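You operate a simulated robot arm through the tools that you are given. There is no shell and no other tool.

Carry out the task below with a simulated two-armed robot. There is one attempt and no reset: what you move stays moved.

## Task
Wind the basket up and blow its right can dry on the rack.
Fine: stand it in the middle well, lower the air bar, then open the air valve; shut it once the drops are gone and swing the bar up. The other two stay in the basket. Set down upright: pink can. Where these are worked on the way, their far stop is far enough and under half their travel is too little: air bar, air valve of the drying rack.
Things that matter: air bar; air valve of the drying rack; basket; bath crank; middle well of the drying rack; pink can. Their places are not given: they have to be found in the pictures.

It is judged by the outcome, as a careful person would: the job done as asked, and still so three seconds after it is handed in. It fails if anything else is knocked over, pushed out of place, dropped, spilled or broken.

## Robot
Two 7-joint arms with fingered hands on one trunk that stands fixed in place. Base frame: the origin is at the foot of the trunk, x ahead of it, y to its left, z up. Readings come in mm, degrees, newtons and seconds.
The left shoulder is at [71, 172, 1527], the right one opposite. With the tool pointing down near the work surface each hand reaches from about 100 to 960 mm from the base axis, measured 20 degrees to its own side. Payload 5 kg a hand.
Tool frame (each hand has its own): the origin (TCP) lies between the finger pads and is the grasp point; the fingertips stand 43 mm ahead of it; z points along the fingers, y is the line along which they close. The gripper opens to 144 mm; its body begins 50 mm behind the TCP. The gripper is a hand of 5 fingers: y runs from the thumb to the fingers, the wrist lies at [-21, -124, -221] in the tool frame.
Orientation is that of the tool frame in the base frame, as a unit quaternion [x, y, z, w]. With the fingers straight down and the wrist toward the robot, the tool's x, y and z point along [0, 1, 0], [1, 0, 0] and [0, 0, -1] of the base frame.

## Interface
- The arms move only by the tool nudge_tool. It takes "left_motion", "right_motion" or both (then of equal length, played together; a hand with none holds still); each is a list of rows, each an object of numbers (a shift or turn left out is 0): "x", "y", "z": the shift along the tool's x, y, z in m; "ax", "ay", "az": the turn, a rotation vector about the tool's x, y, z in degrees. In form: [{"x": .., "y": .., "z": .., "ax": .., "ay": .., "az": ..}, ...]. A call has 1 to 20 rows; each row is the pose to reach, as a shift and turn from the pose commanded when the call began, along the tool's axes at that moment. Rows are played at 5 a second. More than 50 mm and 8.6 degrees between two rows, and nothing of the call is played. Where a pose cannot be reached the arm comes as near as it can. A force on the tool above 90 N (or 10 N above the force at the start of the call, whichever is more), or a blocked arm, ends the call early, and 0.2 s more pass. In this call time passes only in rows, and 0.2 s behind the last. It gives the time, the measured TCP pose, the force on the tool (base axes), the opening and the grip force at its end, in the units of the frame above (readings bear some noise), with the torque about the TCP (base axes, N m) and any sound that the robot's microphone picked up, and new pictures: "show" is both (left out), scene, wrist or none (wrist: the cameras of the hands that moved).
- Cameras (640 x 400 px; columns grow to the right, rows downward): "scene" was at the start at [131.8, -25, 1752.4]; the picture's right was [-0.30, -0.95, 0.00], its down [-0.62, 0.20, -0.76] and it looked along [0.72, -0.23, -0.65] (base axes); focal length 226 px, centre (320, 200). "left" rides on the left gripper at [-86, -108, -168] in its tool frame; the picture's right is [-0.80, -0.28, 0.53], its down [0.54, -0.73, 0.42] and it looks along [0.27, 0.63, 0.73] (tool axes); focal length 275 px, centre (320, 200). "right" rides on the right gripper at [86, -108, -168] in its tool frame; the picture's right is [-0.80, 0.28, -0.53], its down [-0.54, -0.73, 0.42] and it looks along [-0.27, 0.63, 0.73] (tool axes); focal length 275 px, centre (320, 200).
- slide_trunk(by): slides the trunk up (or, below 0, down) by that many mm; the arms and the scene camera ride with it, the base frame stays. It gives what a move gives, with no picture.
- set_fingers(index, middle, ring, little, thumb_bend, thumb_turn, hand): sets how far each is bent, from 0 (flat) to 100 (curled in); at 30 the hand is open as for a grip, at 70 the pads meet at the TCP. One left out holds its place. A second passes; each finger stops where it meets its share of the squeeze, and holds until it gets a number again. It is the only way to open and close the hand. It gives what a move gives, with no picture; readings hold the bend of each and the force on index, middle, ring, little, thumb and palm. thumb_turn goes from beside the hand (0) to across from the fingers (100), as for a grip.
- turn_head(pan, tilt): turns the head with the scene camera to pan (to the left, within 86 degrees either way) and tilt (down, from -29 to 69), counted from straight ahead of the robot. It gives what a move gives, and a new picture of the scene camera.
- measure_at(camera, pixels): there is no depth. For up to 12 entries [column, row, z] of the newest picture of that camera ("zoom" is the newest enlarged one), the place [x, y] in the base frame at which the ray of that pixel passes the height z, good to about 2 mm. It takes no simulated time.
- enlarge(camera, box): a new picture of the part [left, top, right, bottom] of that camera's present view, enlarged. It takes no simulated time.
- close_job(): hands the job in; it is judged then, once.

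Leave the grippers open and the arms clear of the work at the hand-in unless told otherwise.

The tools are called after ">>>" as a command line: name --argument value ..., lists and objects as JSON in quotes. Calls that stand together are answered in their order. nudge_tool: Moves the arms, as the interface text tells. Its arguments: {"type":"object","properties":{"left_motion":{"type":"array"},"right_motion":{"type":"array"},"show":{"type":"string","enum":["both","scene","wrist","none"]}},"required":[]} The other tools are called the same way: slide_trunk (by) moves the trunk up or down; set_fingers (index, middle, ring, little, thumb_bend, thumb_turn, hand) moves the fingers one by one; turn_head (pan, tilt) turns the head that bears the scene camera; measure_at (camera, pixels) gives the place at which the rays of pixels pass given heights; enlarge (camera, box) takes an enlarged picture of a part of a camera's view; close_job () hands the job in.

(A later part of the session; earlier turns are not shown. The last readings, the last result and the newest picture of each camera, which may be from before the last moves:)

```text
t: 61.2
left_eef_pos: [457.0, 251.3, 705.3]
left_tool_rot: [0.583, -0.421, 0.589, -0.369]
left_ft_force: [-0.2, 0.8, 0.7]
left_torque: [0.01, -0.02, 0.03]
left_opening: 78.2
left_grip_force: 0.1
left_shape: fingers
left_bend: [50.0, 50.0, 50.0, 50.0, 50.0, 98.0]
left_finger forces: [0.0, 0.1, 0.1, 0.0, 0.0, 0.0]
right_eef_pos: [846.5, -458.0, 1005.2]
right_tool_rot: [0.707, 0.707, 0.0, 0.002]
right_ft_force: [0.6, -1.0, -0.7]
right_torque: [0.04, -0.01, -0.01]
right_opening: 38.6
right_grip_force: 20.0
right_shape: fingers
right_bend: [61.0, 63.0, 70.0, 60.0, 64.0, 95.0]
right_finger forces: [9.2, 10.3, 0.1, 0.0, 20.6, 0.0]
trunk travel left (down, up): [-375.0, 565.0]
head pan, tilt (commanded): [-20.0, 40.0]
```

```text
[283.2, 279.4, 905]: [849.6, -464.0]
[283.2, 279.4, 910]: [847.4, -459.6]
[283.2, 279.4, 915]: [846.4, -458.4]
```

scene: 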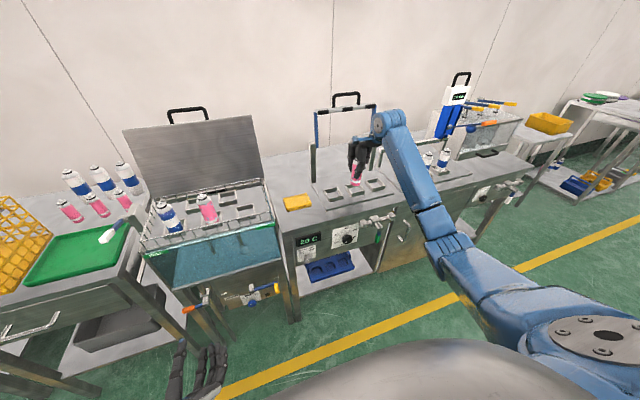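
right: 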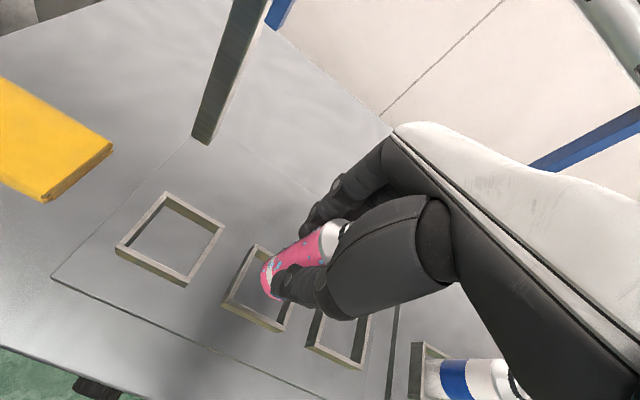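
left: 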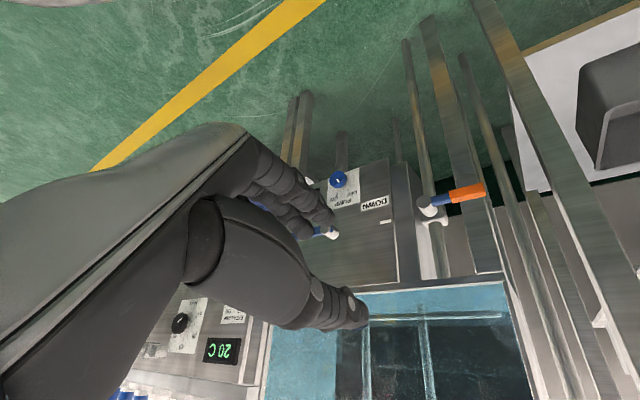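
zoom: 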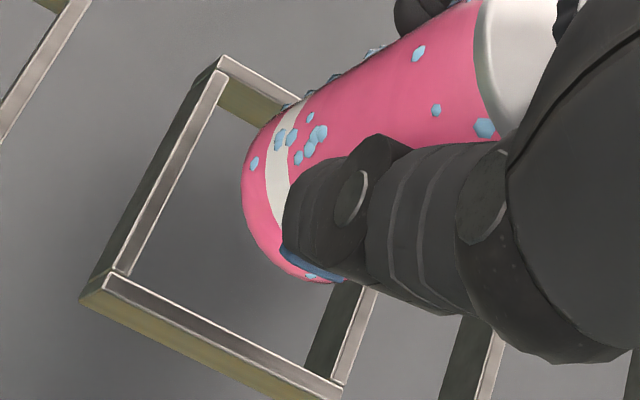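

The can base is at about (845,-460,911) and the well centre is (842.5,-457.3). I'll shift 3 mm back and 2 mm left and descend 16 mm, to just above the rim.

>>> nudge_tool --right_motion '[{"x": 0.0022, "y": -0.003, "z": 0.006}, {"x": 0.0022, "y": -0.003, "z": 0.016}]' --show "both"

>>> enlarge --camera "scene" --box '[335, 160, 375, 205]'

>>> enlarge --camera "right" --box '[220, 230, 340, 330]'

```text
t: 61.8
left_eef_pos: [456.7, 250.3, 707.0]
left_tool_rot: [0.583, -0.421, 0.589, -0.369]
left_ft_force: [-0.1, 1.4, 0.0]
left_torque: [-0.02, -0.01, 0.0]
left_opening: 78.3
left_grip_force: 0.0
left_shape: fingers
left_bend: [50.0, 50.0, 50.0, 50.0, 50.0, 98.0]
left_finger forces: [0.0, 0.1, 0.0, 0.0, 0.1, 0.0]
right_eef_pos: [841.7, -454.2, 990.8]
right_tool_rot: [0.707, 0.708, -0.002, 0.0]
right_ft_force: [-0.6, -1.3, -2.1]
right_torque: [0.0, 0.03, -0.03]
right_opening: 38.9
right_grip_force: 20.1
right_shape: fingers
right_bend: [61.0, 63.0, 70.0, 60.0, 64.0, 95.0]
right_finger forces: [9.1, 10.3, 0.1, 0.1, 20.6, 0.0]
trunk travel left (down, up): [-375.0, 565.0]
head pan, tilt (commanded): [-20.0, 40.0]
```

scene: 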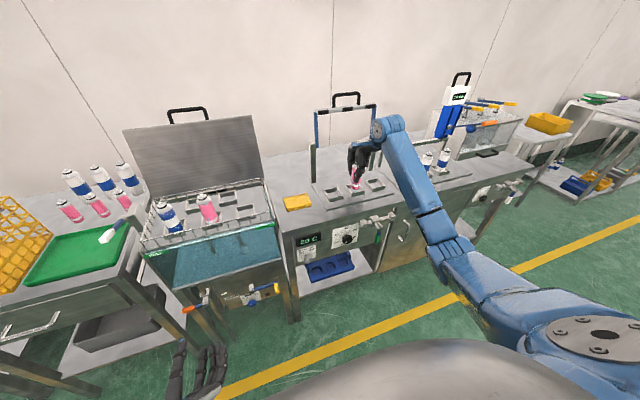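
right: 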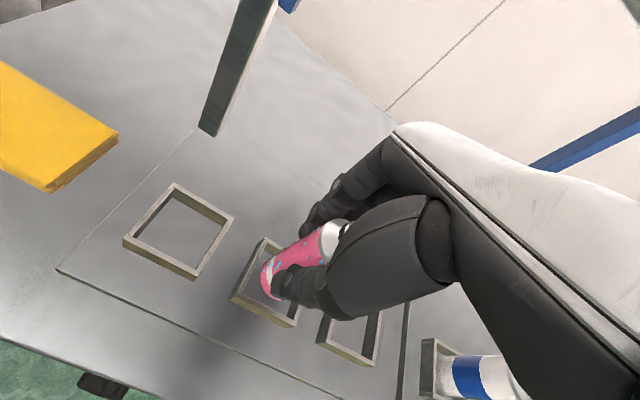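

```text
8.89 times, centred on (355, 182) of scene
```

zoom: 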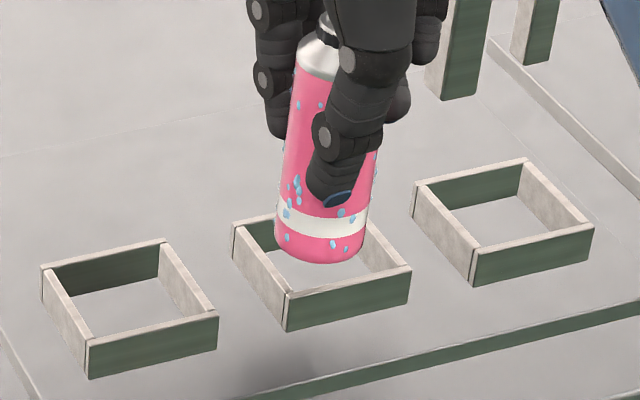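

```text
4.00 times, centred on (280, 280) of right
```

zoom: 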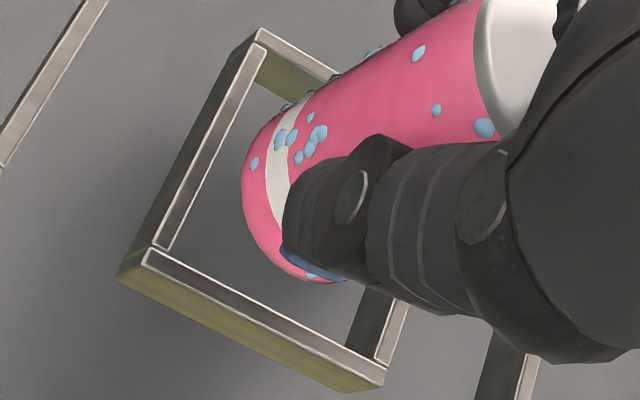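

>>> measure_at --camera "scene" --pixels '[[355, 186.4, 890], [355, 186.4, 895], [355, 186.4, 900], [345.2, 185, 887], [365.2, 189.6, 887], [351.3, 192.8, 887]]'

>>> measure_at --camera "right" --pixels '[[283.2, 279.4, 890], [283.2, 279.4, 895], [283.2, 279.4, 900], [264.8, 237.3, 887], [229.5, 299.5, 887], [296, 326.5, 887]]'

```text
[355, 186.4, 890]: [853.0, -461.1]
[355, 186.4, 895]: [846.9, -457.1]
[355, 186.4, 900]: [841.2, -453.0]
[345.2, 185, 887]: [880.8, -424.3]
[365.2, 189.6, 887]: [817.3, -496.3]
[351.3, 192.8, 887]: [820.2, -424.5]
```

```text
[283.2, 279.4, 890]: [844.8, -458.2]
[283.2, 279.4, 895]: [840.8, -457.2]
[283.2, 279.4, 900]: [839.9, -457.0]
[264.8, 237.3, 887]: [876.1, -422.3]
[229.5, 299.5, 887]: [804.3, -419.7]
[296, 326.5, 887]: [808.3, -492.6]
```

Relative to the rim the can base sits about 2 mm too near and 1.5 mm too far left. I'll correct that and lower 18 mm slowly into the well, watching force.

>>> nudge_tool --right_motion '[{"x": -0.0015, "y": 0.0018, "z": 0.003}, {"x": -0.0015, "y": 0.0018, "z": 0.008}, {"x": -0.0015, "y": 0.0018, "z": 0.013}, {"x": -0.0015, "y": 0.0018, "z": 0.018}]' --show "both"

>>> enlarge --camera "scene" --box '[335, 160, 375, 205]'

>>> enlarge --camera "right" --box '[220, 230, 340, 330]'

```text
t: 62.8
left_eef_pos: [456.0, 250.2, 707.1]
left_tool_rot: [0.582, -0.421, 0.589, -0.369]
left_ft_force: [0.1, 0.0, 0.6]
left_torque: [-0.01, -0.01, -0.01]
left_opening: 78.2
left_grip_force: 0.0
left_shape: fingers
left_bend: [50.0, 50.0, 50.0, 50.0, 50.0, 98.0]
left_finger forces: [0.1, 0.0, 0.0, 0.0, 0.0, 0.1]
right_eef_pos: [845.3, -456.0, 971.8]
right_tool_rot: [0.707, 0.707, -0.001, -0.001]
right_ft_force: [0.8, -0.5, -1.9]
right_torque: [0.05, 0.0, 0.01]
right_opening: 39.0
right_grip_force: 20.0
right_shape: fingers
right_bend: [61.0, 63.0, 70.0, 60.0, 64.0, 95.0]
right_finger forces: [9.1, 10.3, 0.0, 0.1, 20.6, 0.1]
trunk travel left (down, up): [-375.0, 565.0]
head pan, tilt (commanded): [-20.0, 40.0]
```

scene: 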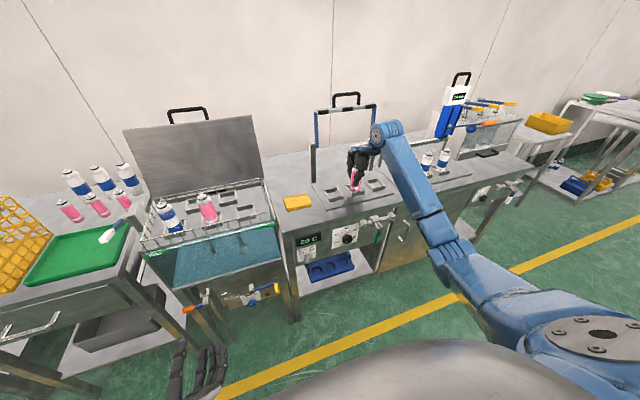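
right: 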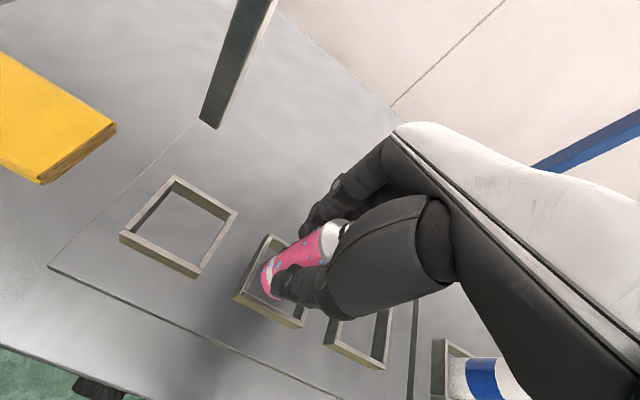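

```text
8.89 times, centred on (355, 182) of scene
```

zoom: 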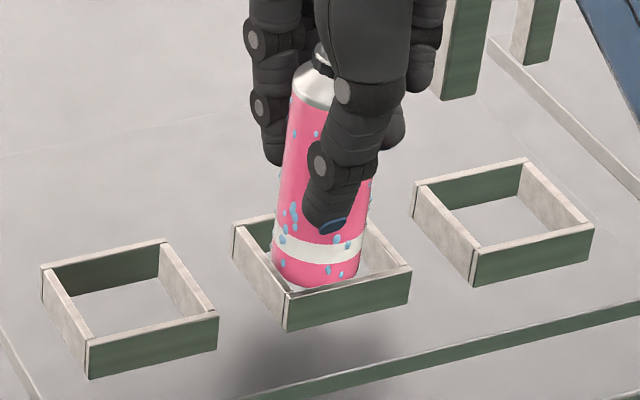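

```text
4.00 times, centred on (280, 280) of right
```

zoom: 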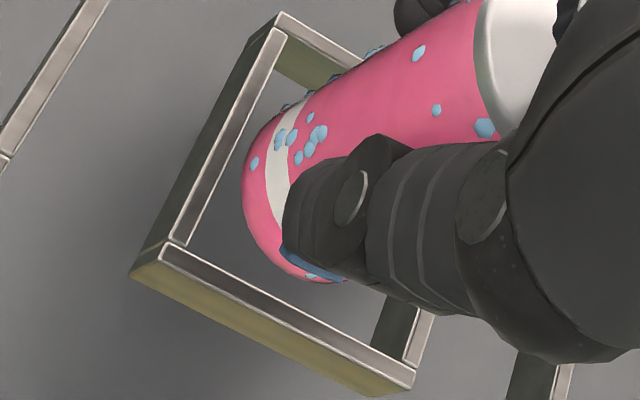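

The can base is inside the well opening. I'll lower in 2–3 mm rows until the floor pushes back.

>>> nudge_tool --right_motion '[{"z": 0.0025}, {"z": 0.005}, {"z": 0.0075}]' --show "scene"

>>> enlarge --camera "scene" --box '[335, 160, 375, 205]'

```text
t: 63.6
left_eef_pos: [456.5, 250.6, 707.1]
left_tool_rot: [0.582, -0.421, 0.589, -0.368]
left_ft_force: [0.3, -0.8, -0.2]
left_torque: [0.01, 0.04, -0.04]
left_opening: 78.5
left_grip_force: 0.1
left_shape: fingers
left_bend: [50.0, 50.0, 50.0, 50.0, 50.0, 98.0]
left_finger forces: [0.1, 0.0, 0.0, 0.0, 0.0, 0.0]
right_eef_pos: [845.1, -455.6, 963.9]
right_tool_rot: [0.707, 0.707, 0.0, 0.0]
right_ft_force: [0.0, -0.8, -1.9]
right_torque: [0.02, -0.02, 0.01]
right_opening: 38.9
right_grip_force: 19.8
right_shape: fingers
right_bend: [61.0, 63.0, 70.0, 60.0, 64.0, 95.0]
right_finger forces: [9.1, 10.4, 0.0, 0.0, 20.7, 0.0]
trunk travel left (down, up): [-375.0, 565.0]
head pan, tilt (commanded): [-20.0, 40.0]
```

scene: 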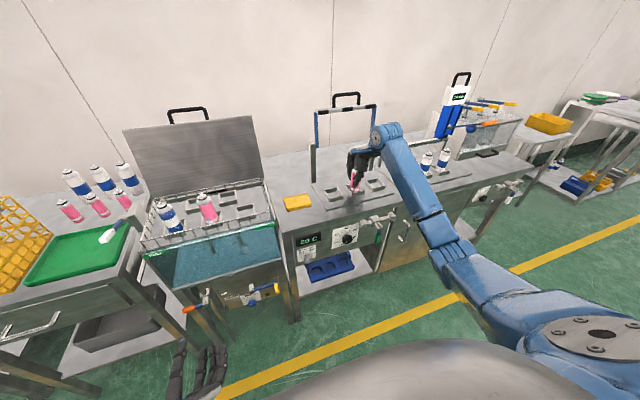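

```text
8.89 times, centred on (355, 182) of scene
```

zoom: 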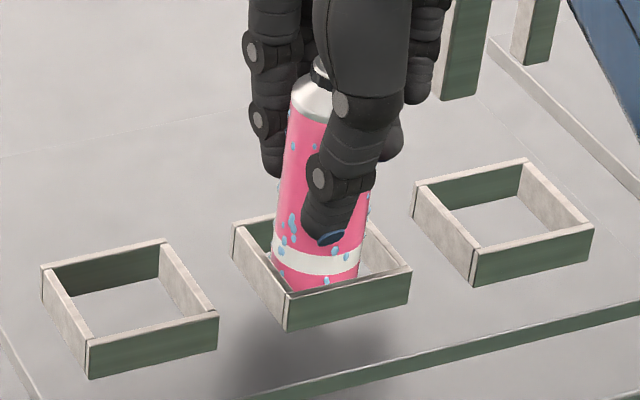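

No contact yet; the can is going in cleanly. I'll continue down.

>>> nudge_tool --right_motion '[{"z": 0.002}, {"z": 0.004}, {"z": 0.006}, {"z": 0.008}]' --show "none"

>>> enlarge --camera "scene" --box '[335, 160, 375, 205]'

```text
t: 64.6
left_eef_pos: [454.9, 251.9, 707.7]
left_tool_rot: [0.582, -0.421, 0.59, -0.369]
left_ft_force: [0.5, 0.2, 0.8]
left_torque: [-0.01, -0.04, 0.01]
left_opening: 78.3
left_grip_force: 0.0
left_shape: fingers
left_bend: [50.0, 50.0, 50.0, 50.0, 50.0, 98.0]
left_finger forces: [0.0, 0.1, 0.0, 0.0, 0.0, 0.1]
right_eef_pos: [844.2, -454.3, 962.6]
right_tool_rot: [0.707, 0.707, 0.003, 0.003]
right_ft_force: [3.1, 1.8, 19.7]
right_torque: [0.05, -0.16, 0.04]
right_opening: 38.5
right_grip_force: 23.0
right_shape: fingers
right_bend: [61.0, 63.0, 70.0, 60.0, 65.0, 95.0]
right_finger forces: [11.1, 12.6, 0.0, 0.0, 22.5, 0.0]
trunk travel left (down, up): [-375.0, 565.0]
head pan, tilt (commanded): [-20.0, 40.0]
```

```text
8.89 times, centred on (355, 182) of scene
```

zoom: 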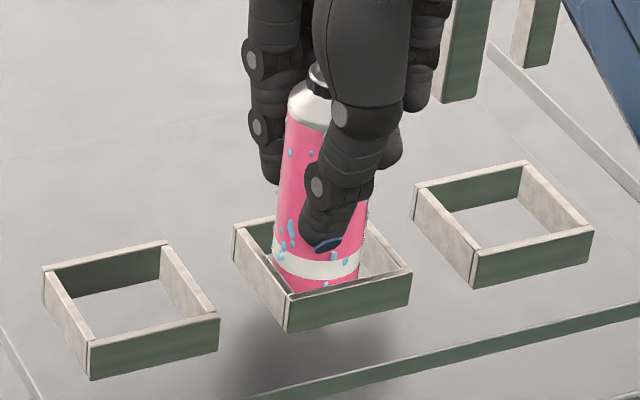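

The floor pushes back with about 20 N, so the can is seated. I'll relax the downward press by 5 mm, then open the hand gently.

>>> nudge_tool --right_motion '[{"z": -0.003}, {"z": -0.0055}]' --show "none"

>>> set_fingers --hand "right" --index 56 --middle 56 --ring 54 --little 54 --thumb_bend 58

>>> set_fingers --hand "right" --index 45 --middle 45 --ring 45 --little 45 --thumb_bend 46

>>> enlarge --camera "scene" --box '[335, 150, 385, 205]'

>>> enlarge --camera "right" --box '[220, 200, 370, 330]'

```text
t: 65.2
left_eef_pos: [455.3, 251.2, 707.2]
left_tool_rot: [0.582, -0.421, 0.59, -0.368]
left_ft_force: [0.6, 0.3, -0.3]
left_torque: [0.0, 0.01, -0.02]
left_opening: 78.1
left_grip_force: 0.0
left_shape: fingers
left_bend: [50.0, 50.0, 50.0, 50.0, 50.0, 98.0]
left_finger forces: [0.0, 0.0, 0.0, 0.0, 0.0, 0.0]
right_eef_pos: [843.9, -454.5, 963.8]
right_tool_rot: [0.707, 0.707, 0.0, 0.0]
right_ft_force: [1.5, 1.5, 8.3]
right_torque: [-0.01, -0.17, 0.01]
right_opening: 38.7
right_grip_force: 21.6
right_shape: fingers
right_bend: [61.0, 63.0, 70.0, 60.0, 65.0, 95.0]
right_finger forces: [10.3, 11.6, 0.0, 0.0, 21.6, 0.1]
trunk travel left (down, up): [-375.0, 565.0]
head pan, tilt (commanded): [-20.0, 40.0]
```

```text
t: 66.2
left_eef_pos: [456.2, 250.9, 706.6]
left_tool_rot: [0.583, -0.421, 0.59, -0.368]
left_ft_force: [0.2, -0.2, -0.4]
left_torque: [0.02, -0.01, -0.02]
left_opening: 77.7
left_grip_force: 0.1
left_shape: fingers
left_bend: [50.0, 50.0, 50.0, 50.0, 50.0, 98.0]
left_finger forces: [0.0, 0.0, 0.0, 0.0, 0.1, 0.1]
right_eef_pos: [843.9, -455.8, 963.9]
right_tool_rot: [0.708, 0.706, 0.0, 0.0]
right_ft_force: [-0.4, 0.2, 0.1]
right_torque: [-0.02, 0.01, -0.05]
right_opening: 54.6
right_grip_force: 0.1
right_shape: fingers
right_bend: [56.0, 56.0, 54.0, 54.0, 57.0, 97.0]
right_finger forces: [0.0, 0.0, 0.1, 0.0, 0.1, 0.0]
trunk travel left (down, up): [-375.0, 565.0]
head pan, tilt (commanded): [-20.0, 40.0]
```

```text
t: 67.2
left_eef_pos: [456.3, 250.7, 706.7]
left_tool_rot: [0.582, -0.421, 0.59, -0.368]
left_ft_force: [0.6, 0.5, 0.3]
left_torque: [-0.03, 0.02, -0.03]
left_opening: 78.1
left_grip_force: 0.1
left_shape: fingers
left_bend: [50.0, 50.0, 50.0, 50.0, 50.0, 98.0]
left_finger forces: [0.1, 0.1, 0.0, 0.1, 0.0, 0.0]
right_eef_pos: [844.4, -454.1, 963.4]
right_tool_rot: [0.707, 0.707, 0.0, 0.0]
right_ft_force: [-0.6, 0.3, 1.5]
right_torque: [-0.02, -0.02, 0.01]
right_opening: 94.2
right_grip_force: 0.1
right_shape: fingers
right_bend: [45.0, 45.0, 45.0, 45.0, 46.0, 97.0]
right_finger forces: [0.0, 0.0, 0.0, 0.0, 0.1, 0.1]
trunk travel left (down, up): [-375.0, 565.0]
head pan, tilt (commanded): [-20.0, 40.0]
```

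```text
7.27 times, centred on (360, 178) of scene
```

zoom: 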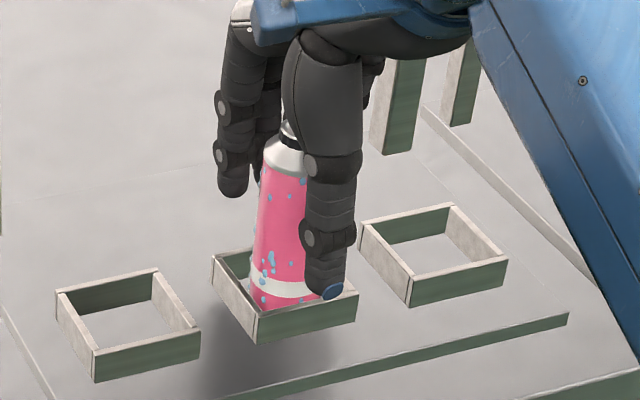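

```text
3.08 times, centred on (295, 265) of right
```

zoom: 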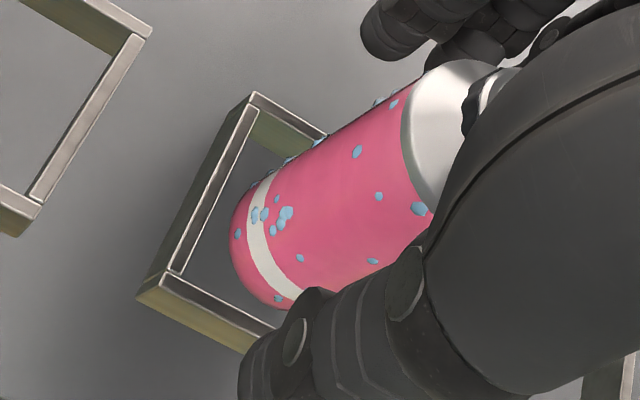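

The can is free and stands in the well. I'll raise the hand straight up 150 mm.

>>> nudge_tool --right_motion '[{"z": -0.02}, {"z": -0.05}, {"z": -0.09}, {"z": -0.13}, {"z": -0.15}]' --show "both"

>>> enlarge --camera "scene" --box '[300, 80, 420, 210]'

```text
t: 68.4
left_eef_pos: [455.3, 250.1, 706.8]
left_tool_rot: [0.582, -0.421, 0.59, -0.368]
left_ft_force: [0.2, -1.2, 0.0]
left_torque: [-0.02, 0.01, 0.0]
left_opening: 78.4
left_grip_force: 0.1
left_shape: fingers
left_bend: [50.0, 50.0, 50.0, 50.0, 50.0, 98.0]
left_finger forces: [0.1, 0.0, 0.0, 0.0, 0.0, 0.0]
right_eef_pos: [845.3, -455.3, 1112.6]
right_tool_rot: [0.707, 0.707, 0.0, 0.0]
right_ft_force: [-0.1, -0.9, 0.4]
right_torque: [0.02, -0.01, -0.01]
right_opening: 94.4
right_grip_force: 0.1
right_shape: fingers
right_bend: [45.0, 45.0, 45.0, 45.0, 46.0, 97.0]
right_finger forces: [0.0, 0.0, 0.0, 0.1, 0.1, 0.0]
trunk travel left (down, up): [-375.0, 565.0]
head pan, tilt (commanded): [-20.0, 40.0]
```

scene: 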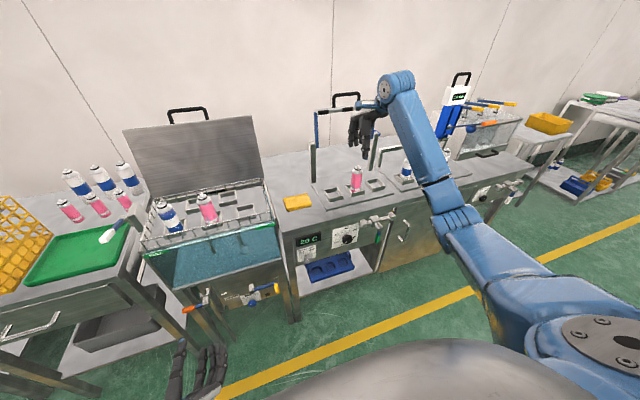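
right: 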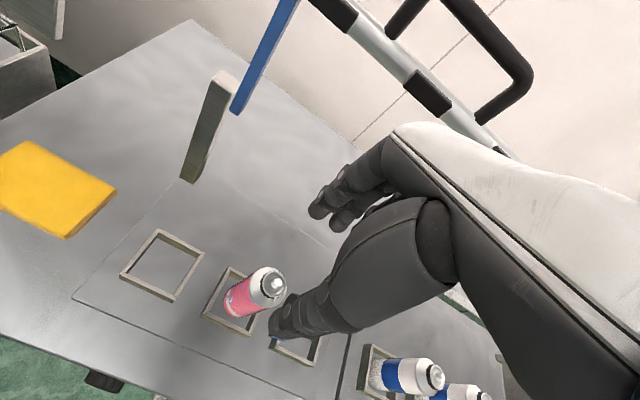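

```text
3.08 times, centred on (360, 145) of scene
```

zoom: 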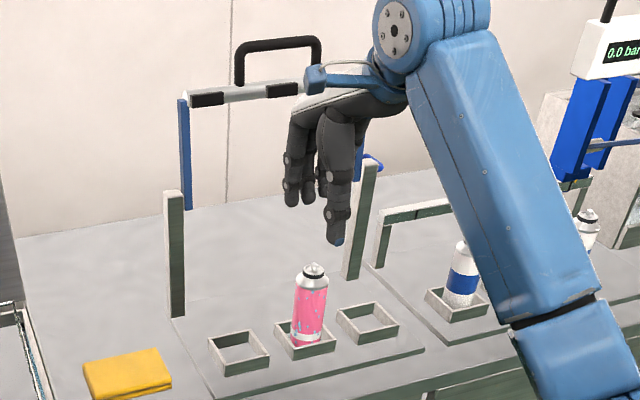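

The pink can stands upright in the middle well. I'll draw the right hand back so I can see the air bar fully.

>>> nudge_tool --right_motion '[{"y": -0.045}, {"y": -0.09}, {"y": -0.135, "z": -0.01}, {"y": -0.18, "z": -0.03}, {"y": -0.225, "z": -0.06}, {"y": -0.25, "z": -0.09}]' --show "both"

>>> enlarge --camera "scene" --box '[290, 80, 410, 200]'

>>> enlarge --camera "right" --box '[160, 30, 440, 250]'

```text
refused: row 5 steps farther than a row can; nothing moved
```

```text
3.33 times, centred on (350, 140) of scene
```

zoom: 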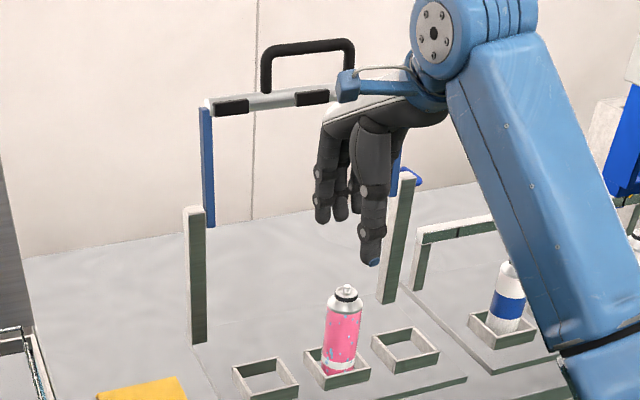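

```text
1.82 times, centred on (300, 140) of right
```

zoom: 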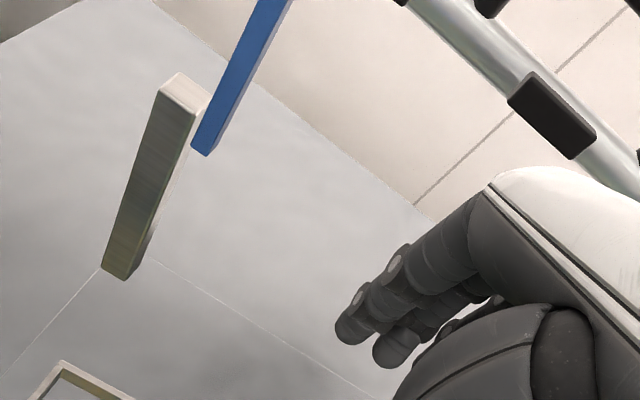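

One row stepped too far; I'll resend with smaller steps.

>>> nudge_tool --right_motion '[{"y": -0.04}, {"y": -0.08}, {"y": -0.12, "z": -0.01}, {"y": -0.16, "z": -0.03}, {"y": -0.2, "z": -0.055}, {"y": -0.24, "z": -0.08}]' --show "both"

>>> enlarge --camera "scene" --box '[290, 80, 410, 200]'

>>> enlarge --camera "right" --box '[160, 30, 440, 250]'

```text
t: 69.8
left_eef_pos: [455.8, 251.8, 706.9]
left_tool_rot: [0.582, -0.421, 0.59, -0.368]
left_ft_force: [-0.7, -0.1, 0.3]
left_torque: [0.02, 0.01, 0.02]
left_opening: 78.3
left_grip_force: 0.0
left_shape: fingers
left_bend: [50.0, 50.0, 50.0, 50.0, 50.0, 98.0]
left_finger forces: [0.0, 0.0, 0.0, 0.0, 0.1, 0.0]
right_eef_pos: [602.9, -453.2, 1194.2]
right_tool_rot: [0.708, 0.707, 0.0, 0.0]
right_ft_force: [0.2, 0.0, -1.0]
right_torque: [-0.03, -0.07, 0.0]
right_opening: 94.7
right_grip_force: 0.1
right_shape: fingers
right_bend: [45.0, 45.0, 45.0, 45.0, 46.0, 97.0]
right_finger forces: [0.0, 0.1, 0.1, 0.0, 0.1, 0.0]
trunk travel left (down, up): [-375.0, 565.0]
head pan, tilt (commanded): [-20.0, 40.0]
```

scene: 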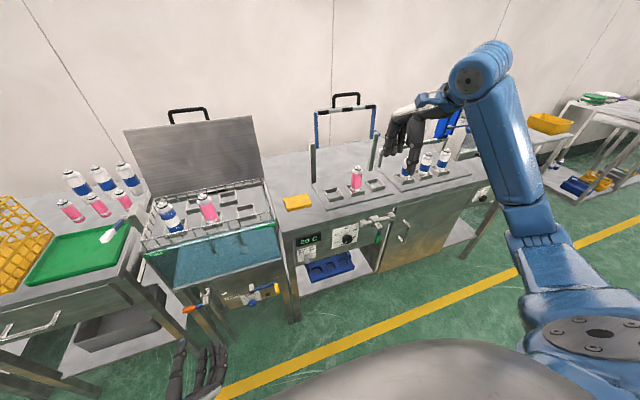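
right: 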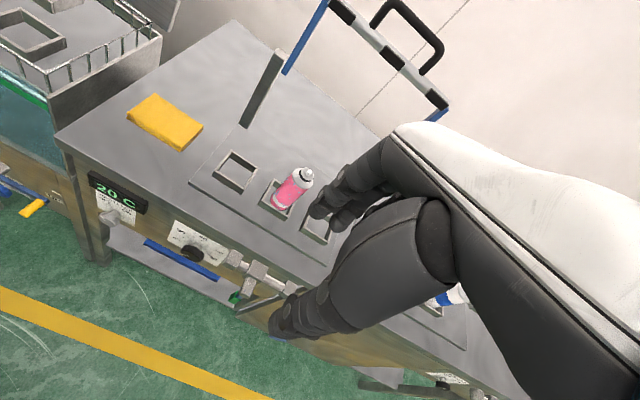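

```text
3.33 times, centred on (350, 140) of scene
```

zoom: 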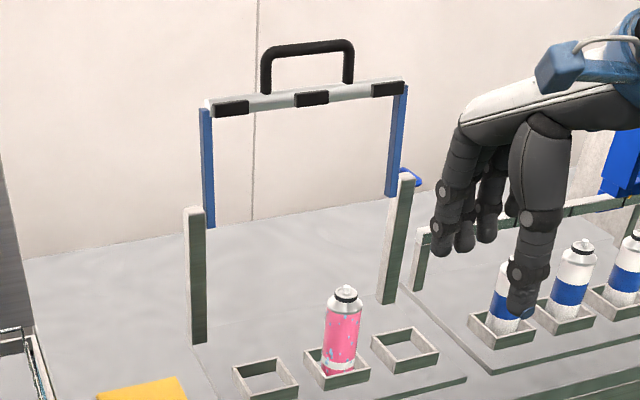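

```text
1.82 times, centred on (300, 140) of right
```

zoom: 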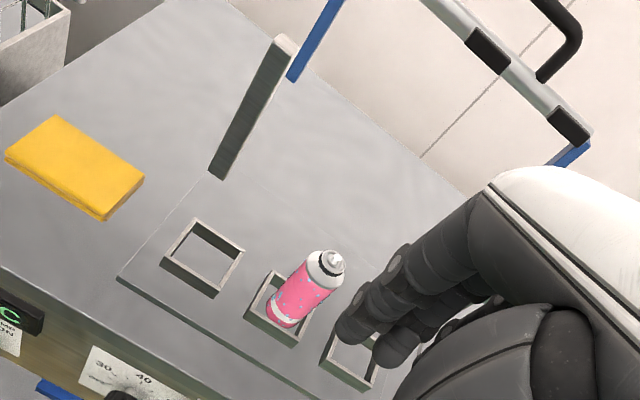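

I'll triangulate the posts, bar ends and handle of the air bar.

>>> measure_at --camera "scene" --pixels '[[311.9, 143, 1000], [311.9, 143, 1100], [317, 112.1, 1150], [317, 112.1, 1250], [373, 106.5, 1150], [373, 106.5, 1250], [346.1, 93.5, 1200], [346.1, 93.5, 1300], [313.1, 182, 860], [313.1, 182, 880], [371.5, 132, 1000], [371.5, 132, 1100]]'

>>> measure_at --camera "right" --pixels '[[280.8, 52.1, 1000], [280.8, 52.1, 1100], [335, 5, 1150], [335, 5, 1250], [442, 106, 1150], [442, 106, 1250], [428, 20, 1200], [428, 20, 1300], [243.4, 126.3, 860], [243.4, 126.3, 880], [388, 48, 1150], [388, 48, 1250]]'

```text
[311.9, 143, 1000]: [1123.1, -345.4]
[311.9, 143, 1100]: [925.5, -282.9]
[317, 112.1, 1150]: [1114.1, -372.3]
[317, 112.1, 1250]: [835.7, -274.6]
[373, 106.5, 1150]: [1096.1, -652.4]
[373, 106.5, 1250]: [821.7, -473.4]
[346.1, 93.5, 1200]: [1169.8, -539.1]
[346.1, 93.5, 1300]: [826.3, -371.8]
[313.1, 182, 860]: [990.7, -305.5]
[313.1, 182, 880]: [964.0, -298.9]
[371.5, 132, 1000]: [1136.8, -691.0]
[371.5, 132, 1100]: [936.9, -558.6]
```

```text
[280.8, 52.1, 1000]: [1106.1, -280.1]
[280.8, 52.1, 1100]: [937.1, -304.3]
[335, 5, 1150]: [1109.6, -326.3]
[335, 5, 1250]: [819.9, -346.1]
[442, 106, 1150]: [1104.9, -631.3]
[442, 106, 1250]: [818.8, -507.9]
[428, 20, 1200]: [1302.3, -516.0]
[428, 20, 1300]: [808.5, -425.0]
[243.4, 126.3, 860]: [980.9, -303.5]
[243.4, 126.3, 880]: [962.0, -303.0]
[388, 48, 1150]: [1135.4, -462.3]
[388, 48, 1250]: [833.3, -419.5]
```

From these measurements:
- **Posts:** tops at about (972,·,1077)
- **Bar:** at x≈998, z≈1188, from y≈-334 to -584, so it should swing down over the wells
- **Handle crossbar:** above the bar at about (1011,-460,1245)

I'll pitch the right hand forward 60° and bring it up in front of the handle for a better look.

>>> nudge_tool --right_motion '[{"y": 0.019, "z": -0.006, "ax": -7.5}, {"y": 0.038, "z": -0.012, "ax": -15}, {"y": 0.056, "z": -0.018, "ax": -22.5}, {"y": 0.075, "z": -0.024, "ax": -30}, {"y": 0.094, "z": -0.03, "ax": -37.5}, {"y": 0.112, "z": -0.036, "ax": -45}, {"y": 0.131, "z": -0.042, "ax": -52.5}, {"y": 0.15, "z": -0.048, "ax": -60}]' --show "both"

```text
t: 71.6
left_eef_pos: [456.5, 250.6, 706.3]
left_tool_rot: [0.583, -0.421, 0.589, -0.368]
left_ft_force: [0.0, 0.2, -0.8]
left_torque: [0.0, -0.02, 0.02]
left_opening: 78.2
left_grip_force: 0.1
left_shape: fingers
left_bend: [50.0, 50.0, 50.0, 50.0, 50.0, 98.0]
left_finger forces: [0.0, 0.0, 0.1, 0.1, 0.0, 0.0]
right_eef_pos: [755.1, -455.1, 1242.1]
right_tool_rot: [0.612, 0.612, 0.355, 0.354]
right_ft_force: [0.3, 0.3, 1.7]
right_torque: [0.01, 0.02, -0.04]
right_opening: 94.5
right_grip_force: 0.1
right_shape: fingers
right_bend: [45.0, 45.0, 45.0, 45.0, 46.0, 97.0]
right_finger forces: [0.0, 0.1, 0.0, 0.0, 0.1, 0.0]
trunk travel left (down, up): [-375.0, 565.0]
head pan, tilt (commanded): [-20.0, 40.0]
```

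scene: 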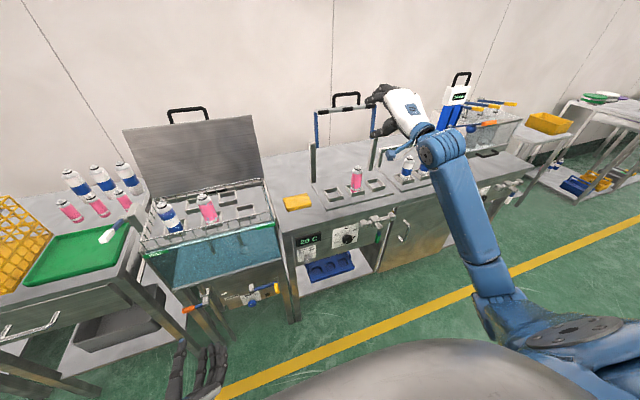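
right: 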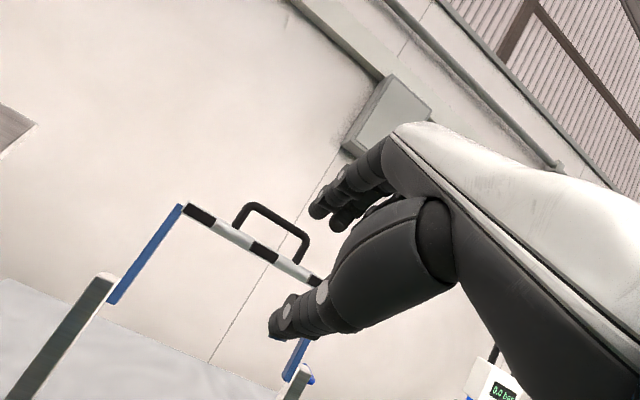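

The wrist view gives the handle crossbar at about (1002,-456,1249), the bar at (986,·,1196) and the pivot near (972,·,1062). I'll set index, middle and thumb for a light grip with ring and little open, and move in front of and above the crossbar.

>>> set_fingers --hand "right" --index 48 --middle 48 --ring 30 --little 30 --thumb_bend 57

>>> nudge_tool --right_motion '[{"x": 0.0016, "y": 0.026, "z": 0.0257}, {"x": 0.0032, "y": 0.052, "z": 0.0514}, {"x": 0.0048, "y": 0.078, "z": 0.077}, {"x": 0.0064, "y": 0.104, "z": 0.1027}, {"x": 0.008, "y": 0.1296, "z": 0.1284}]' --show "both"

>>> enlarge --camera "scene" --box '[300, 70, 420, 170]'

```text
t: 72.6
left_eef_pos: [456.4, 250.0, 706.4]
left_tool_rot: [0.583, -0.421, 0.589, -0.369]
left_ft_force: [-0.1, 0.1, 0.3]
left_torque: [-0.02, 0.01, 0.0]
left_opening: 77.9
left_grip_force: 0.1
left_shape: fingers
left_bend: [50.0, 50.0, 50.0, 50.0, 50.0, 98.0]
left_finger forces: [0.0, 0.0, 0.0, 0.1, 0.1, 0.1]
right_eef_pos: [754.2, -455.0, 1241.6]
right_tool_rot: [0.612, 0.613, 0.354, 0.353]
right_ft_force: [0.5, -0.4, -0.3]
right_torque: [0.03, -0.01, 0.01]
right_opening: 72.3
right_grip_force: 0.1
right_shape: fingers
right_bend: [48.0, 48.0, 30.0, 30.0, 56.0, 97.0]
right_finger forces: [0.1, 0.0, 0.0, 0.0, 0.0, 0.0]
trunk travel left (down, up): [-375.0, 565.0]
head pan, tilt (commanded): [-20.0, 40.0]
```

```text
t: 73.8
left_eef_pos: [456.3, 250.3, 706.4]
left_tool_rot: [0.583, -0.422, 0.589, -0.368]
left_ft_force: [0.2, 0.3, 0.0]
left_torque: [0.0, -0.01, 0.01]
left_opening: 78.1
left_grip_force: 0.1
left_shape: fingers
left_bend: [50.0, 50.0, 50.0, 50.0, 50.0, 98.0]
left_finger forces: [0.1, 0.0, 0.0, 0.0, 0.1, 0.0]
right_eef_pos: [932.3, -448.0, 1288.2]
right_tool_rot: [0.613, 0.613, 0.353, 0.353]
right_ft_force: [0.5, -0.1, -0.6]
right_torque: [-0.02, 0.0, 0.03]
right_opening: 71.8
right_grip_force: 0.1
right_shape: fingers
right_bend: [48.0, 48.0, 30.0, 30.0, 56.0, 97.0]
right_finger forces: [0.0, 0.0, 0.1, 0.0, 0.0, 0.1]
trunk travel left (down, up): [-375.0, 565.0]
head pan, tilt (commanded): [-20.0, 40.0]
```

scene: 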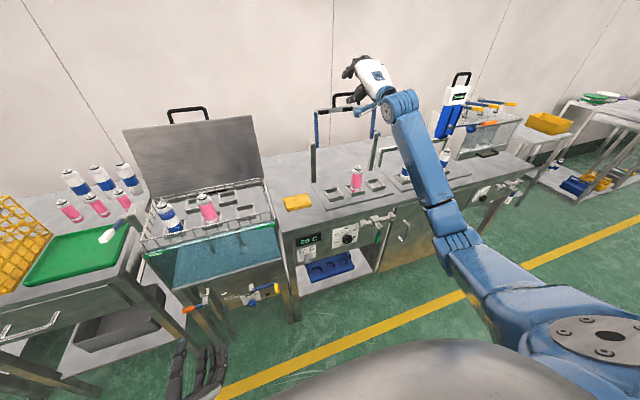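
right: 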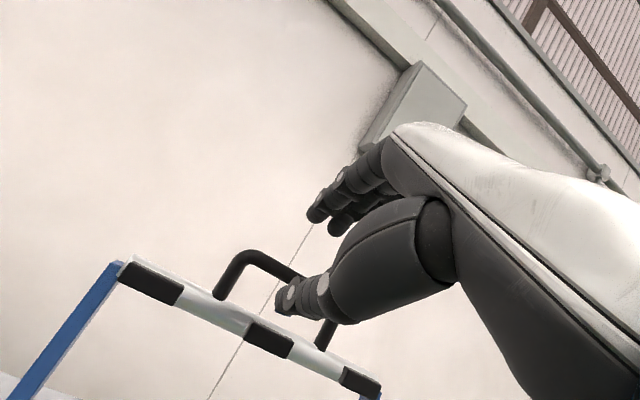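

```text
4.00 times, centred on (360, 120) of scene
```

zoom: 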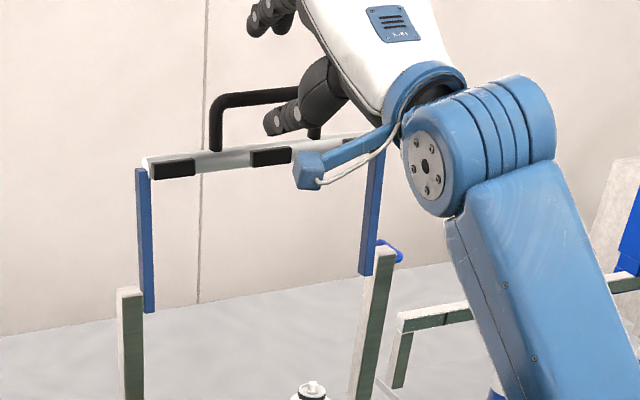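

The crossbar is confirmed at z≈1251 near x≈1002. I'll advance 68 mm along the fingers so the crossbar sits between thumb (below) and fingers (above).

>>> nudge_tool --right_motion '[{"z": 0.02}, {"z": 0.04}, {"z": 0.055}, {"z": 0.068}]' --show "both"

>>> enlarge --camera "scene" --box '[315, 70, 395, 130]'

>>> enlarge --camera "right" --box '[200, 160, 440, 360]'

```text
t: 74.8
left_eef_pos: [456.5, 250.4, 707.8]
left_tool_rot: [0.583, -0.421, 0.589, -0.369]
left_ft_force: [0.9, 0.8, -0.6]
left_torque: [0.03, 0.02, -0.05]
left_opening: 78.4
left_grip_force: 0.1
left_shape: fingers
left_bend: [50.0, 50.0, 50.0, 50.0, 50.0, 98.0]
left_finger forces: [0.1, 0.0, 0.1, 0.0, 0.0, 0.0]
right_eef_pos: [989.1, -447.9, 1257.5]
right_tool_rot: [0.612, 0.611, 0.354, 0.355]
right_ft_force: [0.7, -0.2, 5.0]
right_torque: [0.05, -0.03, 0.03]
right_opening: 66.7
right_grip_force: 2.9
right_shape: fingers
right_bend: [48.0, 48.0, 30.0, 30.0, 58.0, 98.0]
right_finger forces: [0.0, 0.0, 0.0, 0.0, 4.7, 0.0]
trunk travel left (down, up): [-375.0, 565.0]
head pan, tilt (commanded): [-20.0, 40.0]
```

scene: 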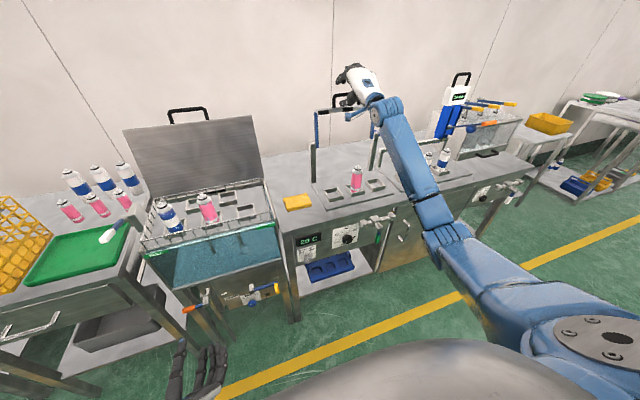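
right: 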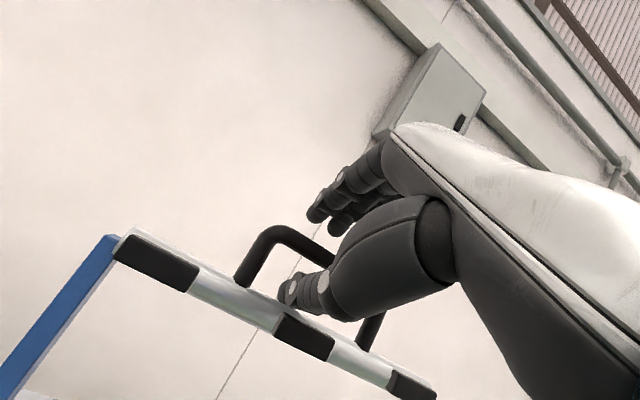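

```text
6.67 times, centred on (355, 100) of scene
```

zoom: 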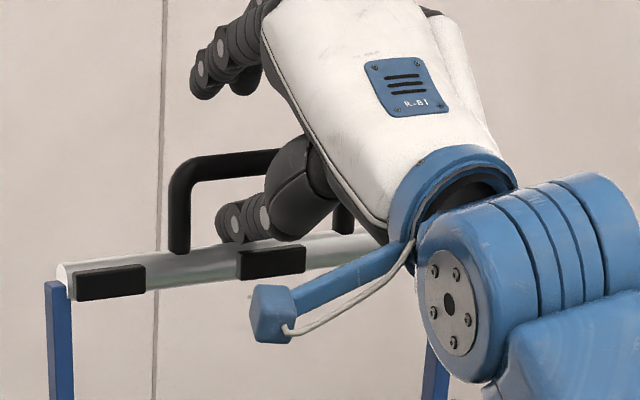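

```text
2.00 times, centred on (320, 260) of right
```

zoom: 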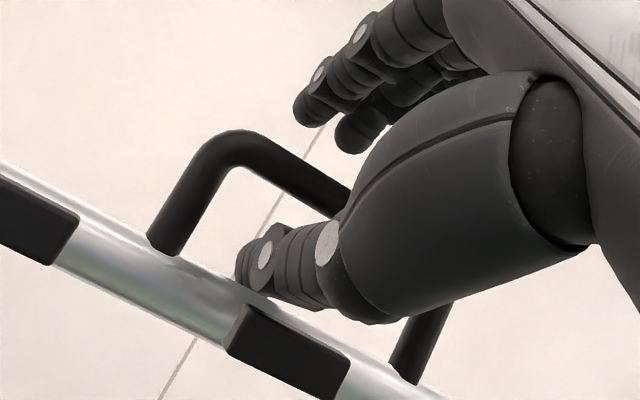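

The thumb is through the handle opening, lightly touching the bar at about 5 N. Closing will lift it onto the crossbar, so I'll close index, middle and thumb now.

>>> set_fingers --hand "right" --index 75 --middle 75 --thumb_bend 75

>>> enlarge --camera "scene" --box '[315, 70, 395, 130]'

>>> enlarge --camera "right" --box '[200, 160, 440, 360]'

```text
t: 75.8
left_eef_pos: [456.9, 249.3, 705.8]
left_tool_rot: [0.583, -0.421, 0.59, -0.368]
left_ft_force: [0.2, -0.3, 0.4]
left_torque: [0.0, -0.01, 0.01]
left_opening: 78.2
left_grip_force: 0.1
left_shape: fingers
left_bend: [50.0, 50.0, 50.0, 50.0, 50.0, 98.0]
left_finger forces: [0.0, 0.0, 0.0, 0.0, 0.1, 0.0]
right_eef_pos: [990.9, -447.9, 1254.3]
right_tool_rot: [0.613, 0.612, 0.353, 0.353]
right_ft_force: [-1.3, -0.7, -9.4]
right_torque: [-0.03, 0.01, 0.05]
right_opening: 2.0
right_grip_force: 7.1
right_shape: fingers
right_bend: [73.0, 75.0, 30.0, 30.0, 72.0, 97.0]
right_finger forces: [0.0, 1.7, 0.0, 0.0, 13.0, 0.0]
trunk travel left (down, up): [-375.0, 565.0]
head pan, tilt (commanded): [-20.0, 40.0]
```

```text
6.67 times, centred on (355, 100) of scene
```

zoom: 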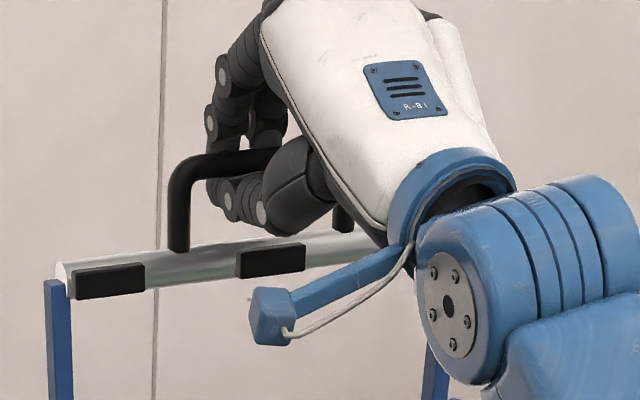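

```text
2.00 times, centred on (320, 260) of right
```

zoom: 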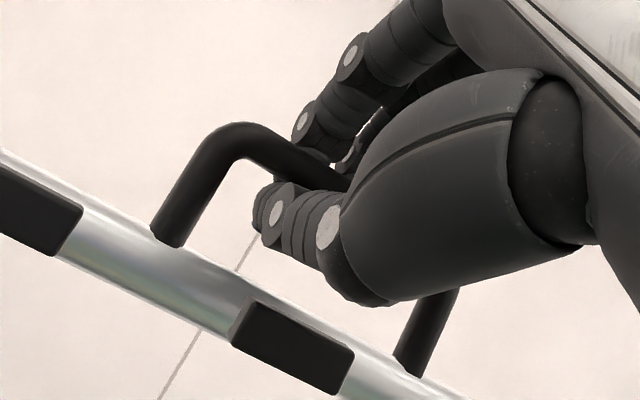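

Fingers and thumb enclose the crossbar. I'll pull the bar forward along its arc about 10° and check that it follows.

>>> nudge_tool --right_motion '[{"y": -0.003, "z": -0.0075}, {"y": -0.0067, "z": -0.0154}, {"y": -0.0105, "z": -0.0227}, {"y": -0.0145, "z": -0.03}]' --show "both"

>>> enlarge --camera "scene" --box '[300, 70, 410, 190]'

```text
t: 76.8
left_eef_pos: [456.6, 249.2, 706.6]
left_tool_rot: [0.583, -0.422, 0.589, -0.369]
left_ft_force: [0.8, 0.0, 1.1]
left_torque: [0.01, -0.01, 0.02]
left_opening: 78.4
left_grip_force: 0.1
left_shape: fingers
left_bend: [50.0, 50.0, 50.0, 50.0, 50.0, 98.0]
left_finger forces: [0.1, 0.0, 0.0, 0.1, 0.0, 0.0]
right_eef_pos: [958.2, -448.0, 1255.8]
right_tool_rot: [0.612, 0.613, 0.354, 0.353]
right_ft_force: [1.1, 0.2, -10.6]
right_torque: [-0.04, -0.03, 0.03]
right_opening: 1.9
right_grip_force: 7.7
right_shape: fingers
right_bend: [74.0, 75.0, 30.0, 30.0, 71.0, 97.0]
right_finger forces: [0.1, 1.0, 0.1, 0.1, 14.6, 0.1]
trunk travel left (down, up): [-375.0, 565.0]
head pan, tilt (commanded): [-20.0, 40.0]
```

scene: 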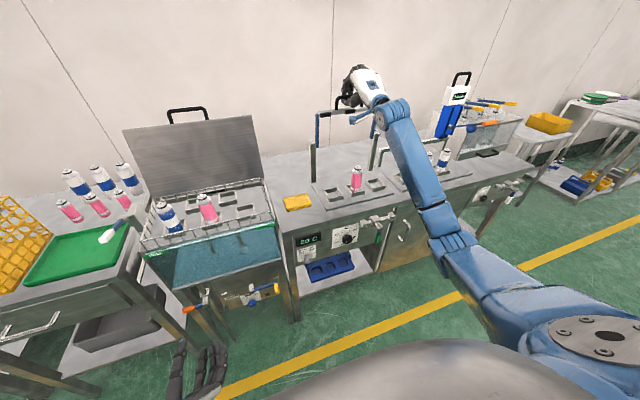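
right: 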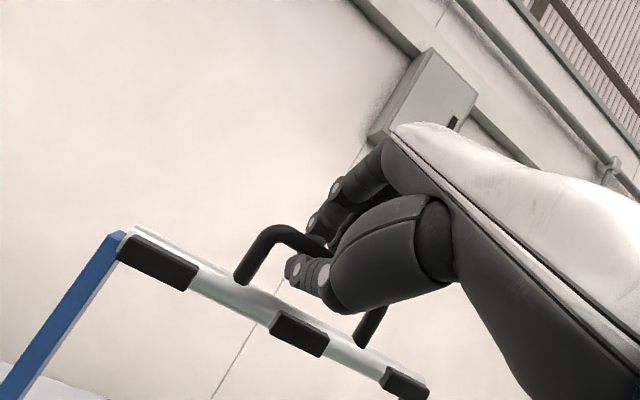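

```text
3.33 times, centred on (355, 130) of scene
```

zoom: 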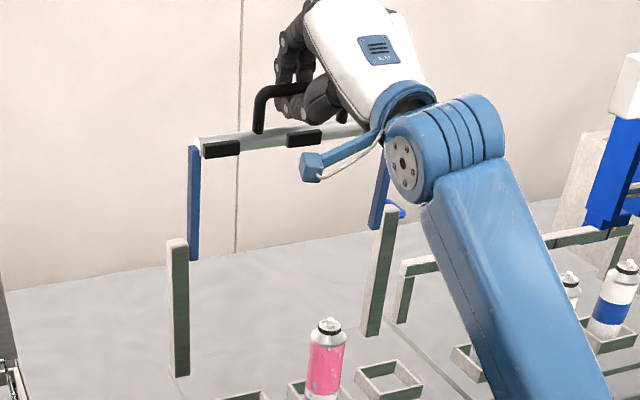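

The bar follows the hand, now about vertical. I'll continue the arc forward and down to about 30°, slightly lower to ease the radial load.

>>> nudge_tool --right_motion '[{"y": -0.0104, "z": -0.013}, {"y": -0.0207, "z": -0.0259}, {"y": -0.032, "z": -0.0379}, {"y": -0.0444, "z": -0.0487}, {"y": -0.0576, "z": -0.0586}, {"y": -0.0717, "z": -0.0672}]' --show "both"

>>> enlarge --camera "scene" --box '[300, 70, 410, 190]'

```text
t: 78.2
left_eef_pos: [457.8, 251.3, 705.0]
left_tool_rot: [0.583, -0.422, 0.589, -0.368]
left_ft_force: [-0.4, 0.0, -0.2]
left_torque: [-0.01, 0.0, -0.04]
left_opening: 78.2
left_grip_force: 0.0
left_shape: fingers
left_bend: [50.0, 50.0, 50.0, 50.0, 50.0, 98.0]
left_finger forces: [0.1, 0.0, 0.0, 0.0, 0.0, 0.0]
right_eef_pos: [864.6, -448.3, 1225.2]
right_tool_rot: [0.614, 0.612, 0.352, 0.352]
right_ft_force: [8.4, -0.6, -15.3]
right_torque: [-0.15, -0.17, -0.03]
right_opening: 2.6
right_grip_force: 10.0
right_shape: fingers
right_bend: [74.0, 75.0, 30.0, 30.0, 69.0, 97.0]
right_finger forces: [0.0, 1.6, 0.0, 0.0, 17.5, 0.0]
trunk travel left (down, up): [-375.0, 565.0]
head pan, tilt (commanded): [-20.0, 40.0]
```

scene: 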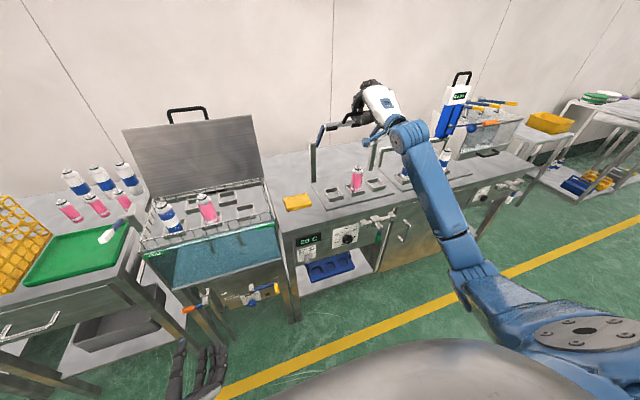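
right: 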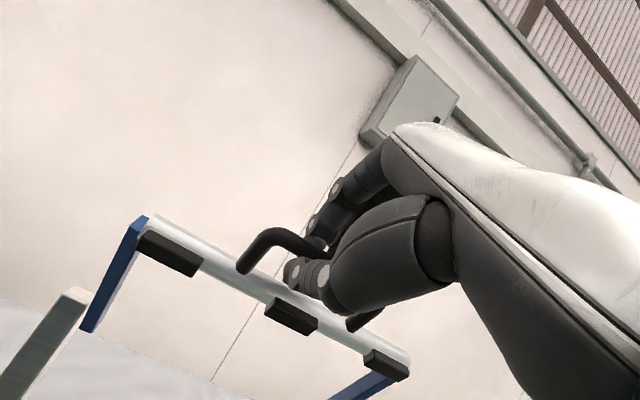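

```text
3.33 times, centred on (355, 130) of scene
```

zoom: 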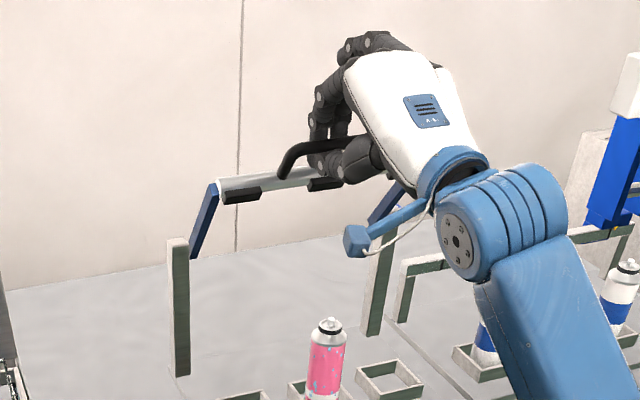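

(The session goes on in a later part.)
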